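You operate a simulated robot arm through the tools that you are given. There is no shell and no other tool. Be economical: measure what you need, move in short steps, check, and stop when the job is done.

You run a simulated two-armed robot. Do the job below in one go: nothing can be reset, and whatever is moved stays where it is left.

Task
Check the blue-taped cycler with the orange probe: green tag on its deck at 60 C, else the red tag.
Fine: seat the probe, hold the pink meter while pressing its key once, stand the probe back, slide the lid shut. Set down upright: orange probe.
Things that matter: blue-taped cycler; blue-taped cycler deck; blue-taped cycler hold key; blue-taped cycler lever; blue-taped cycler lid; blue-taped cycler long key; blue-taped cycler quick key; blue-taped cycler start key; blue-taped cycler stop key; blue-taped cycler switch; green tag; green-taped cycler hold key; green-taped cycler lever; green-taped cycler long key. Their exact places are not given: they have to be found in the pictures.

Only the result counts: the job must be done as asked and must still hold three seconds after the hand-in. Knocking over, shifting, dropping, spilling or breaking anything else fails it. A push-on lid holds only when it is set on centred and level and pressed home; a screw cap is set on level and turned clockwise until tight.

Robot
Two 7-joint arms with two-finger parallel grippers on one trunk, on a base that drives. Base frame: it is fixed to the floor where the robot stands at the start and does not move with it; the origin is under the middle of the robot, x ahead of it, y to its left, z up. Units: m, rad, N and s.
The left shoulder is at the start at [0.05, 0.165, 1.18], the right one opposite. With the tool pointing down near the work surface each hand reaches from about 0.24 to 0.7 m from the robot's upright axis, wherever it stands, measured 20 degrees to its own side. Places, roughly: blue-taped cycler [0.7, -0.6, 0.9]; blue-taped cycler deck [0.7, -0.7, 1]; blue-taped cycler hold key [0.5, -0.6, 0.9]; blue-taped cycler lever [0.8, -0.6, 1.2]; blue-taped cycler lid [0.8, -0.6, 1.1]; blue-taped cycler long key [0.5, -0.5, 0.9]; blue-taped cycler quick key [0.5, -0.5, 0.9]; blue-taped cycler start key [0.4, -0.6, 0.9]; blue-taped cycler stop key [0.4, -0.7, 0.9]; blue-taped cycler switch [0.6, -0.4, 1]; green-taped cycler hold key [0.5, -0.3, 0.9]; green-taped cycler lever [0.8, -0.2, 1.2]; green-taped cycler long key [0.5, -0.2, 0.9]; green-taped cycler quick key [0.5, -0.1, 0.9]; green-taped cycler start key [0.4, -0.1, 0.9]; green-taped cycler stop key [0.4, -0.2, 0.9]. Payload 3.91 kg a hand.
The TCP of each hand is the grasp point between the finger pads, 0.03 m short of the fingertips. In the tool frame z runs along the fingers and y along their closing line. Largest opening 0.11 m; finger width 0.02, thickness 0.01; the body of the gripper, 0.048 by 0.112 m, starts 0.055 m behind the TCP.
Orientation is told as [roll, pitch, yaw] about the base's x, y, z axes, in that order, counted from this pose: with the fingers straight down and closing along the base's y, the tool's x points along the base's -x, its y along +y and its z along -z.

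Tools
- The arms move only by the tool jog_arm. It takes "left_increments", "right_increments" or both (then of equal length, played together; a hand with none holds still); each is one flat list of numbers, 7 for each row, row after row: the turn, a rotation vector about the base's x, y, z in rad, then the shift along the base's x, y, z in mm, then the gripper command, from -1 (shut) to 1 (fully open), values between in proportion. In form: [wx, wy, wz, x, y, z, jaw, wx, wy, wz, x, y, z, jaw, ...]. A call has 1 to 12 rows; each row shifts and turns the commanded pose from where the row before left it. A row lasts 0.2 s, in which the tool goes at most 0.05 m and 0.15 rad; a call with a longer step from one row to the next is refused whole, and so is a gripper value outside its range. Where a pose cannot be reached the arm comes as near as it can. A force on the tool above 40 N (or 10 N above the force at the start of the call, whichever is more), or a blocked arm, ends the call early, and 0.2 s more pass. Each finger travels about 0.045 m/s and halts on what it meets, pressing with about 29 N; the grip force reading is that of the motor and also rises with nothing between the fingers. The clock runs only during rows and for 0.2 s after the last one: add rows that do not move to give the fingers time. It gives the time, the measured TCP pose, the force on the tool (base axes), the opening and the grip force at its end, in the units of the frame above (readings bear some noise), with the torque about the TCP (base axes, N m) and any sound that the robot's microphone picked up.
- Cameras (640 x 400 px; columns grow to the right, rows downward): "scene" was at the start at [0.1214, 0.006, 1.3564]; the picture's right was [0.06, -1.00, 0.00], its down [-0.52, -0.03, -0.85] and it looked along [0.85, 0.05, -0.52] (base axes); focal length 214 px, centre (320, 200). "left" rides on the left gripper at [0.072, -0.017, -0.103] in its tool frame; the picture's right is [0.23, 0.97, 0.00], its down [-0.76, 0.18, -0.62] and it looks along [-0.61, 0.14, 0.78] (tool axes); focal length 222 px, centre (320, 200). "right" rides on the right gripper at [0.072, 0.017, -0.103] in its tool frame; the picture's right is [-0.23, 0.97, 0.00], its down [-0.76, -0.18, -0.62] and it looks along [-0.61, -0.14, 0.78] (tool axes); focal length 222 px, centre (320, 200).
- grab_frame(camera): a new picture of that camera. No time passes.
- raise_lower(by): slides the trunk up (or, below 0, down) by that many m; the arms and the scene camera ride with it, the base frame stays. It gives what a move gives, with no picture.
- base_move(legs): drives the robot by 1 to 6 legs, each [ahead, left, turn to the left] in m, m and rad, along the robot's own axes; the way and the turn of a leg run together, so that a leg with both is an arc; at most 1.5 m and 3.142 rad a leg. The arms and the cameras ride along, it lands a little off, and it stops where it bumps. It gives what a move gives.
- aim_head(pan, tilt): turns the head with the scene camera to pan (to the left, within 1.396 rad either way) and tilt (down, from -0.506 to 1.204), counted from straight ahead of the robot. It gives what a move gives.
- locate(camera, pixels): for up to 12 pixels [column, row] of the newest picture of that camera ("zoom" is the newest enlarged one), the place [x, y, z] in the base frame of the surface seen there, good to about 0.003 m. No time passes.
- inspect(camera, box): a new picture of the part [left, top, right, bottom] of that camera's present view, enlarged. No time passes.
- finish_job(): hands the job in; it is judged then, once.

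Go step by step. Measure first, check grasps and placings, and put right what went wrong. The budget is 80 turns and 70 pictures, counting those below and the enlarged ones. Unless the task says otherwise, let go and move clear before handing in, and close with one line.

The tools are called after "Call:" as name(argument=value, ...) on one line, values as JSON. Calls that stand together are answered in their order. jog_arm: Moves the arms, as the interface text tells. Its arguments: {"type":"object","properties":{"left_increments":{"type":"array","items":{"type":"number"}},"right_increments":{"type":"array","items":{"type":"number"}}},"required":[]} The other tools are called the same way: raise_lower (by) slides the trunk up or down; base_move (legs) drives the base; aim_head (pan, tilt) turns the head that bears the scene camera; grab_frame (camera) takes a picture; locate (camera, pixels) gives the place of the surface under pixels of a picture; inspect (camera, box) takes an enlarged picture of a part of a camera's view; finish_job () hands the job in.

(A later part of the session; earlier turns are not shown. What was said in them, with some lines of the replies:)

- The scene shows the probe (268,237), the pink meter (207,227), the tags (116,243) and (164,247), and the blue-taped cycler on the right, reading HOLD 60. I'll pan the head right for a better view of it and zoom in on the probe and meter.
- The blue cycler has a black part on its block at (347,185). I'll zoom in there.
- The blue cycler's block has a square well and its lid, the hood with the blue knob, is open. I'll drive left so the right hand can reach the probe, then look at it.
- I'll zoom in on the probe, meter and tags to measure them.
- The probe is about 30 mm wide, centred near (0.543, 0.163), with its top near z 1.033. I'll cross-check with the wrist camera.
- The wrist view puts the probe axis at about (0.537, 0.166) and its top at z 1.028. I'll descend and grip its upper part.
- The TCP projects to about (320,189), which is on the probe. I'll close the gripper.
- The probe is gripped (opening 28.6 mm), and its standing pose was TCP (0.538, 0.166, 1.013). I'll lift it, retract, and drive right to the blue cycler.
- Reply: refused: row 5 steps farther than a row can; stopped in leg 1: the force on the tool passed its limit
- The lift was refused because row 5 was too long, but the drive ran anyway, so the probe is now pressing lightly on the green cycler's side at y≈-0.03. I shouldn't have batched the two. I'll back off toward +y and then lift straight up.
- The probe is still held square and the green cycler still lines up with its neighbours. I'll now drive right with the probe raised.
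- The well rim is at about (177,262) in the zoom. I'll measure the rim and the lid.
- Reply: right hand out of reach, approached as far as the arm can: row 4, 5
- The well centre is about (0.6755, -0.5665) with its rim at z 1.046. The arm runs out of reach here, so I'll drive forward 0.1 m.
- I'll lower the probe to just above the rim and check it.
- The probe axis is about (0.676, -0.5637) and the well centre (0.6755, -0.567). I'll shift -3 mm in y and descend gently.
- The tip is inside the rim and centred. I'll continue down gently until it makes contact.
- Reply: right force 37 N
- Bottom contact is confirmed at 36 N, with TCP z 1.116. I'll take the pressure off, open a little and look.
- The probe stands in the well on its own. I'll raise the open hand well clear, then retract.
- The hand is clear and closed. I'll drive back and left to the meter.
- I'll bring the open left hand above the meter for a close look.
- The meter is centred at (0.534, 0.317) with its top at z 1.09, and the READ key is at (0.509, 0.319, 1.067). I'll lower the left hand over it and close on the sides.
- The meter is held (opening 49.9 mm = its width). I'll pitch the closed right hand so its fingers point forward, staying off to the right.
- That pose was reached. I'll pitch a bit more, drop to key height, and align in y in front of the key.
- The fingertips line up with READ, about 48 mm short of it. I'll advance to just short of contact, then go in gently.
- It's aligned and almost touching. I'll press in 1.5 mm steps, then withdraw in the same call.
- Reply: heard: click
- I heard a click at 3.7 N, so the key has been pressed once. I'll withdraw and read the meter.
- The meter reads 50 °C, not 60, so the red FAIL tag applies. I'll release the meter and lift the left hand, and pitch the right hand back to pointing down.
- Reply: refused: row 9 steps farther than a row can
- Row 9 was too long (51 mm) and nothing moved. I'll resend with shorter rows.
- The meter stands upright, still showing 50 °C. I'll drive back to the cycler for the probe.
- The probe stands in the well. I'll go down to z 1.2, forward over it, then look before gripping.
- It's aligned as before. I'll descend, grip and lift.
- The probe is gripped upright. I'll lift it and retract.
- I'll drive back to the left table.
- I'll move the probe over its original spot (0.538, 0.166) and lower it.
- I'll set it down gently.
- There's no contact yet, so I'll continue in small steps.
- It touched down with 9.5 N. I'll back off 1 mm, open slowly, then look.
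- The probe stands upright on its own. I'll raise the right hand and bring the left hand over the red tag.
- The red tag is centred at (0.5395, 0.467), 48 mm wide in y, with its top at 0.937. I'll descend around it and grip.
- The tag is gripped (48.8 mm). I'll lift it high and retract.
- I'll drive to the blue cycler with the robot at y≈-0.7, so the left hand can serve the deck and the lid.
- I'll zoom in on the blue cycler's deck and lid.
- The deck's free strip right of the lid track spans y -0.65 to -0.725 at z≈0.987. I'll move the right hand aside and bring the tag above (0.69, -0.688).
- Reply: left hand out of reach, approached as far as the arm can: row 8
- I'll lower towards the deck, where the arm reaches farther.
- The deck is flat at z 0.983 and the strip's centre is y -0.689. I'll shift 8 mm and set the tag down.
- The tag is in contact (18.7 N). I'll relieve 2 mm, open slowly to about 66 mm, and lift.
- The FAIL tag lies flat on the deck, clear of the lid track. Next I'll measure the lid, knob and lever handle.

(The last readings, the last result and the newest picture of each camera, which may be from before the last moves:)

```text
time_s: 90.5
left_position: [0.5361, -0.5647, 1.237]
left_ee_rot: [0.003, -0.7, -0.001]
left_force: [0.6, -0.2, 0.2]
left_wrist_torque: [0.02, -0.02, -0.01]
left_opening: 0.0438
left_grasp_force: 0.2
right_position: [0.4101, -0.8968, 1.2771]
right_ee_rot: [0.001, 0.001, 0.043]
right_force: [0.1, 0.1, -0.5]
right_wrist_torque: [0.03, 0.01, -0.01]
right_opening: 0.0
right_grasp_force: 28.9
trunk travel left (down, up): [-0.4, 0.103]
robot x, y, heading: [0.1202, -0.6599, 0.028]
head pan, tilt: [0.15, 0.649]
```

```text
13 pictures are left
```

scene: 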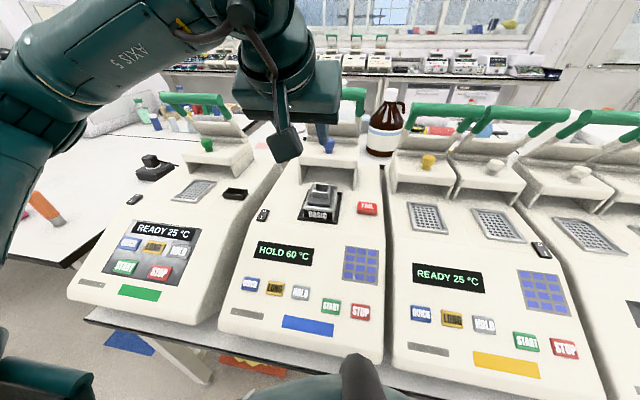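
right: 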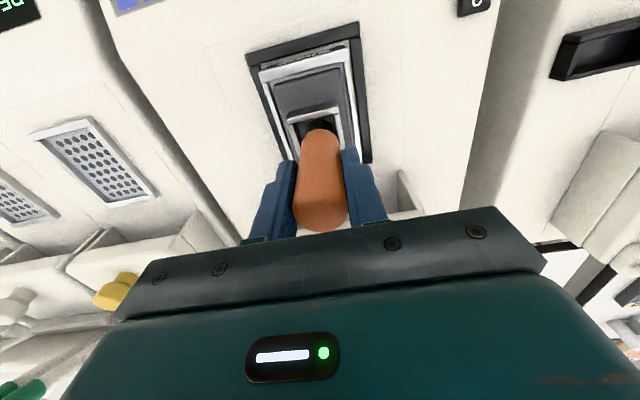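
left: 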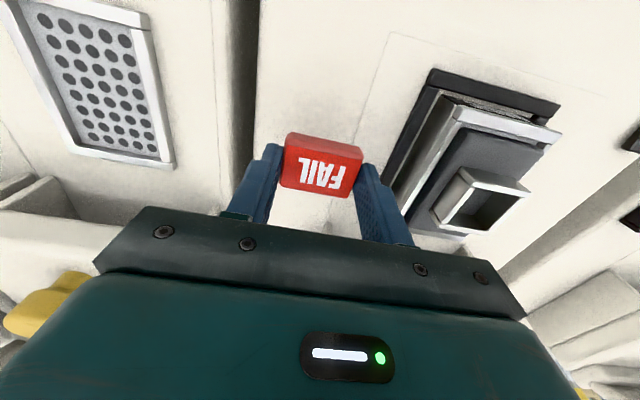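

The lever's bar hangs over the knob (x≈0.77, z≈1.22), so I'll reach in nearly horizontally beneath it. First I'll pitch more and drop in front of the lid.

Call:
jog_arm(left_increments=[0, -0.125, 0, 25, 0, -25, -0.2, 0, -0.125, 0, 25, 0, -25, -0.2, 0, -0.125, 0, 25, -3, -25, -0.2, 0, -0.125, 0, 25, 0, -25, -0.2, 0, 0, 0, 25, 0, -12, -0.2, 0, 0, 0, 20, 0, -6, -0.2, 0, 0, 0, 0, 0, 0, -0.2])

Call:
grab_frame(camera="left")

Call:
inspect(camera="scene", box=[250, 60, 410, 230])

```text
time_s: 92.1
left_position: [0.6811, -0.5665, 1.1197]
left_ee_rot: [0.005, -1.2, -0.004]
left_force: [0.0, -0.6, -0.4]
left_wrist_torque: [0.0, 0.0, -0.01]
left_opening: 0.0444
left_grasp_force: 0.0
right_position: [0.4091, -0.8969, 1.2772]
right_ee_rot: [0.0, 0.0, 0.043]
right_force: [0.3, 0.0, 0.9]
right_wrist_torque: [0.05, 0.0, -0.03]
right_opening: 0.0002
right_grasp_force: 29.1
trunk travel left (down, up): [-0.4, 0.103]
robot x, y, heading: [0.1158, -0.6595, 0.028]
head pan, tilt: [0.15, 0.649]
```

```text
12 pictures are left
```

left: 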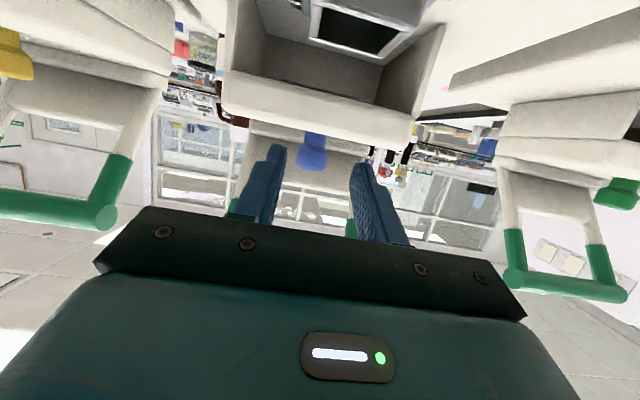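

```text
2.35 times, centred on (330, 145) of scene
```

zoom: 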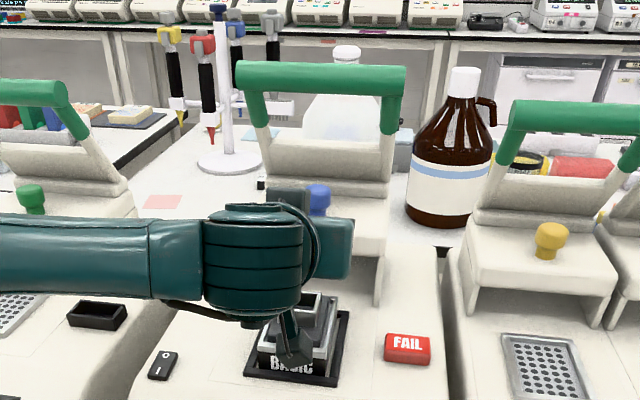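

The knob (312,150) is centred between the fingers. I'll advance around it.

Call:
jog_arm(left_increments=[0, 0, 0, 25, 0, 1, -0.2, 0, 0, 0, 25, 0, 0, -0.2, 0, 0, 0, 20, 0, 0, -0.2, 0, 0, 0, 15, 0, 0, -0.2, 0, 0, 0, 5, 0, 0, -0.2, 0, 0, 0, 0, 0, 0, -0.2])

Call:
grab_frame(camera="left")

```text
time_s: 93.5
left_position: [0.7716, -0.566, 1.121]
left_ee_rot: [0.003, -1.2, -0.003]
left_force: [0.8, -0.1, -0.4]
left_wrist_torque: [0.02, 0.0, -0.02]
left_opening: 0.0439
left_grasp_force: 0.0
right_position: [0.4082, -0.897, 1.2777]
right_ee_rot: [0.002, 0.0, 0.045]
right_force: [-0.6, 0.1, 0.6]
right_wrist_torque: [0.0, -0.02, -0.01]
right_opening: 0.0003
right_grasp_force: 29.4
trunk travel left (down, up): [-0.4, 0.103]
robot x, y, heading: [0.1159, -0.6637, 0.028]
head pan, tilt: [0.15, 0.649]
```

```text
10 pictures are left
```

left: 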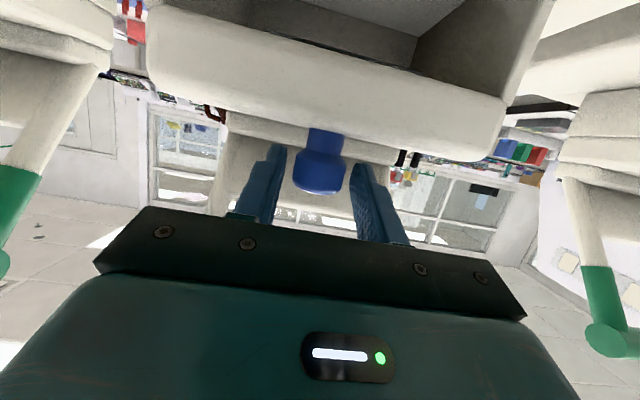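

The knob sits between the pads. I'll close on it.

Call:
jog_arm(left_increments=[0, 0, 0, 0, 0, 0, -0.5, 0, 0, 0, 0, 0, 0, -1, 0, 0, 0, 0, 0, 0, -1, 0, 0, 0, 0, 0, 0, -1])

```text
time_s: 94.5
left_position: [0.7718, -0.5687, 1.1223]
left_ee_rot: [0.002, -1.199, -0.002]
left_force: [0.3, -3.0, -1.8]
left_wrist_torque: [-0.5, -0.17, -0.13]
left_opening: 0.0315
left_grasp_force: 45.3
right_position: [0.4093, -0.8966, 1.2768]
right_ee_rot: [-0.001, -0.001, 0.044]
right_force: [0.2, 0.3, 0.4]
right_wrist_torque: [-0.02, -0.02, 0.03]
right_opening: 0.0
right_grasp_force: 29.5
trunk travel left (down, up): [-0.4, 0.103]
robot x, y, heading: [0.112, -0.6612, 0.026]
head pan, tilt: [0.15, 0.649]
```

I have the knob gripped (31.5 mm). I'll pull the lid toward the robot in small steps.

Call:
jog_arm(left_increments=[0, 0, 0, -6, 0, 0, -1, 0, 0, 0, -8, 0, 0, -1, 0, 0, 0, -10, 0, 0, -1, 0, 0, 0, -10, 0, 0, -1, 0, 0, 0, -10, 0, 0, -1, 0, 0, 0, -10, 0, 0, -1])

Call:
grab_frame(camera="scene")

```text
time_s: 95.9
left_position: [0.7189, -0.568, 1.1206]
left_ee_rot: [0.005, -1.2, -0.007]
left_force: [1.5, -2.2, 0.2]
left_wrist_torque: [-0.43, 0.34, -0.15]
left_opening: 0.0314
left_grasp_force: 45.1
right_position: [0.4101, -0.8972, 1.2773]
right_ee_rot: [0.001, 0.001, 0.042]
right_force: [-1.0, -0.1, -0.9]
right_wrist_torque: [0.0, 0.01, 0.0]
right_opening: 0.0
right_grasp_force: 29.0
trunk travel left (down, up): [-0.4, 0.103]
robot x, y, heading: [0.1197, -0.6616, 0.032]
head pan, tilt: [0.15, 0.649]
```

```text
9 pictures are left
```

scene: 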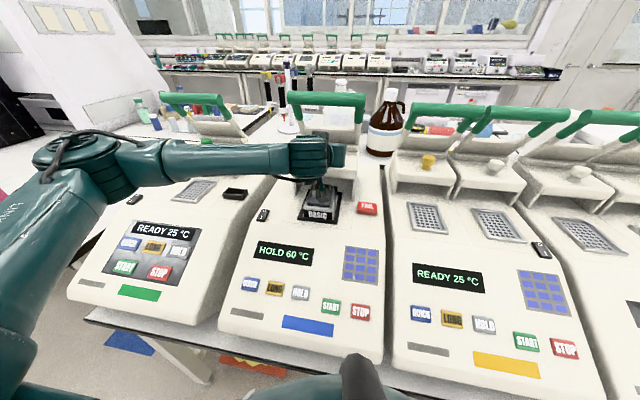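

It slides freely (about 1.5 N), so I'll keep pulling.

Call:
jog_arm(left_increments=[0, 0, 0, -10, 0, 0, -1, 0, 0, 0, -10, 0, 0, -1, 0, 0, 0, -10, 0, 0, -1, 0, 0, 0, -10, 0, 0, -1, 0, 0, 0, -8, 0, 0, -1, 0, 0, 0, -6, 0, 0, -1, 0, 0, 0, -6, 0, 0, -1, 0, 0, 0, 0, 0, 0, -1])

Call:
inspect(camera="scene", box=[240, 80, 410, 240])

```text
time_s: 97.7
left_position: [0.6581, -0.5684, 1.122]
left_ee_rot: [0.005, -1.201, -0.003]
left_force: [2.3, -7.3, 7.2]
left_wrist_torque: [-0.64, -0.55, -0.1]
left_opening: 0.0316
left_grasp_force: 45.1
right_position: [0.4089, -0.8987, 1.2768]
right_ee_rot: [0.001, 0.0, 0.044]
right_force: [-0.2, 0.2, -0.3]
right_wrist_torque: [0.02, 0.0, -0.01]
right_opening: 0.0002
right_grasp_force: 29.0
trunk travel left (down, up): [-0.4, 0.103]
robot x, y, heading: [0.12, -0.6578, 0.028]
head pan, tilt: [0.15, 0.649]
```

```text
2.50 times, centred on (325, 160) of scene
```

zoom: 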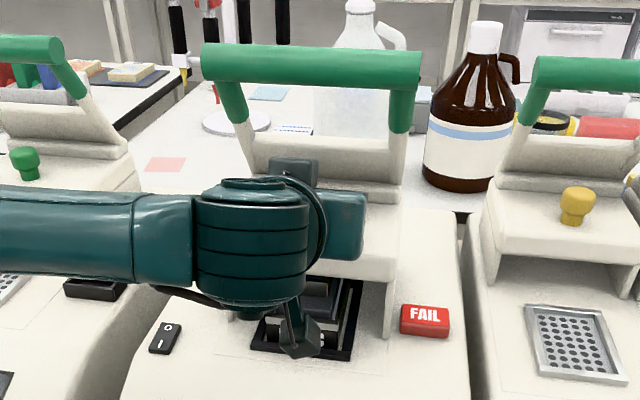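

The lever rides with the lid, and the block is still partly uncovered. I'll keep pulling until it stops.

Call:
jog_arm(left_increments=[0, 0, 0, -6, 0, 0, -1, 0, 0, 0, -6, 0, 0, -1, 0, 0, 0, -6, 0, 0, -1, 0, 0, 0, -6, 0, 0, -1, 0, 0, 0, -6, 0, 0, -1, 0, 0, 0, -6, 0, 0, -1, 0, 0, 0, -6, 0, 0, -1, 0, 0, 0, -6, 0, 0, -1])

```text
time_s: 99.4
left_position: [0.6219, -0.5682, 1.1221]
left_ee_rot: [-0.005, -1.207, 0.004]
left_force: [17.3, -6.9, -2.6]
left_wrist_torque: [0.33, 0.41, -0.32]
left_opening: 0.0314
left_grasp_force: 45.0
right_position: [0.4127, -0.8985, 1.276]
right_ee_rot: [0.0, 0.003, 0.042]
right_force: [-0.7, 0.0, 0.1]
right_wrist_torque: [-0.02, 0.01, 0.0]
right_opening: 0.0
right_grasp_force: 29.3
trunk travel left (down, up): [-0.4, 0.103]
robot x, y, heading: [0.1204, -0.6566, 0.026]
head pan, tilt: [0.15, 0.649]
stopped in row 8 (left hand): the force on the tool passed its limit (the readings are from after the stop); the commanded pose is now the measured one
```

The lid hit a stop after 0.15 m of travel. I'll release the knob, back off a little and look.

Call:
jog_arm(left_increments=[0, 0, 0, 0, 0, 0, -0.3, 0, 0, 0, 0, 0, 0, -0.1, 0, 0, 0, 0, 0, 0, 0, 0, 0, 0, -25, 0, 10, 0, 0, 0, 0, -25, 0, 10, 0, 0, 0, 0, -25, 0, 20, 0, 0, 0.14, 0, -10, 25, 30, 0, 0, 0.14, 0, 0, 35, 30, 0, 0, 0.14, 0, 0, 35, 30, 0, 0, 0.14, 0, 0, 35, 30, 0, 0, 0, 0, 0, 0, 0, 0])

Call:
inspect(camera="scene", box=[240, 80, 410, 240])

```text
time_s: 101.8
left_position: [0.5341, -0.4376, 1.286]
left_ee_rot: [0.0, -0.647, 0.003]
left_force: [0.1, 0.5, 0.2]
left_wrist_torque: [-0.02, 0.01, 0.01]
left_opening: 0.0549
left_grasp_force: 0.0
right_position: [0.4091, -0.8975, 1.2767]
right_ee_rot: [-0.001, 0.0, 0.043]
right_force: [-0.7, -0.5, -0.2]
right_wrist_torque: [0.01, 0.01, 0.0]
right_opening: 0.0001
right_grasp_force: 29.0
trunk travel left (down, up): [-0.4, 0.103]
robot x, y, heading: [0.1207, -0.6618, 0.03]
head pan, tilt: [0.15, 0.649]
```

```text
2.50 times, centred on (325, 160) of scene
```

zoom: 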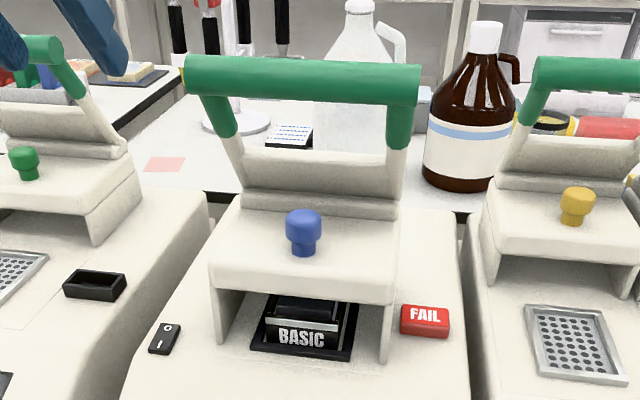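

Call:
locate(camera="zoom", pixels=[[300, 285], [222, 338], [386, 358], [300, 342], [300, 368], [380, 372], [303, 220], [225, 352], [302, 330], [340, 200]])

Call:
inspect(camera="scene", box=[290, 175, 370, 245])

```text
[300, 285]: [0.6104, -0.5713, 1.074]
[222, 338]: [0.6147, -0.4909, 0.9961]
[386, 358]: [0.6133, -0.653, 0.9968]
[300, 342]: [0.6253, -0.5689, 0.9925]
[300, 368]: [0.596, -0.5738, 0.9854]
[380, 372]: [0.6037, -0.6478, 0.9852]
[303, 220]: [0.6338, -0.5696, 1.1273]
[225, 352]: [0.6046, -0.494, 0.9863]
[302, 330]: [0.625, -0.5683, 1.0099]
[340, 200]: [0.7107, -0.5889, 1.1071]
```

```text
5.71 times, centred on (330, 210) of scene
```

zoom: 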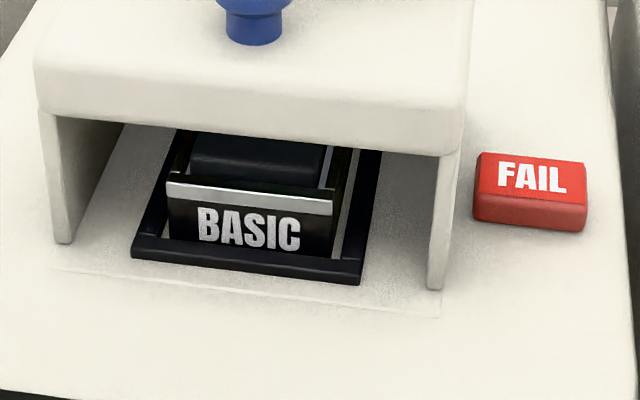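

The lid's front is at x 0.612 and it covers the block. It stopped hard after 0.15 m, so it's shut. The FAIL tag lies on the deck, the probe and meter stand on the left table, and both hands are clear, so I'm handing in.

Call:
finish_job()

```text
The job is handed in.
```

The blue-taped cycler's meter read 50 °C instead of 60 °C, so the red FAIL tag is on its deck; the probe is standing upright back in its place and the lid is slid shut. While I was carrying the probe over, it bumped lightly into the side of the green-taped cycler, which did not appear to move.
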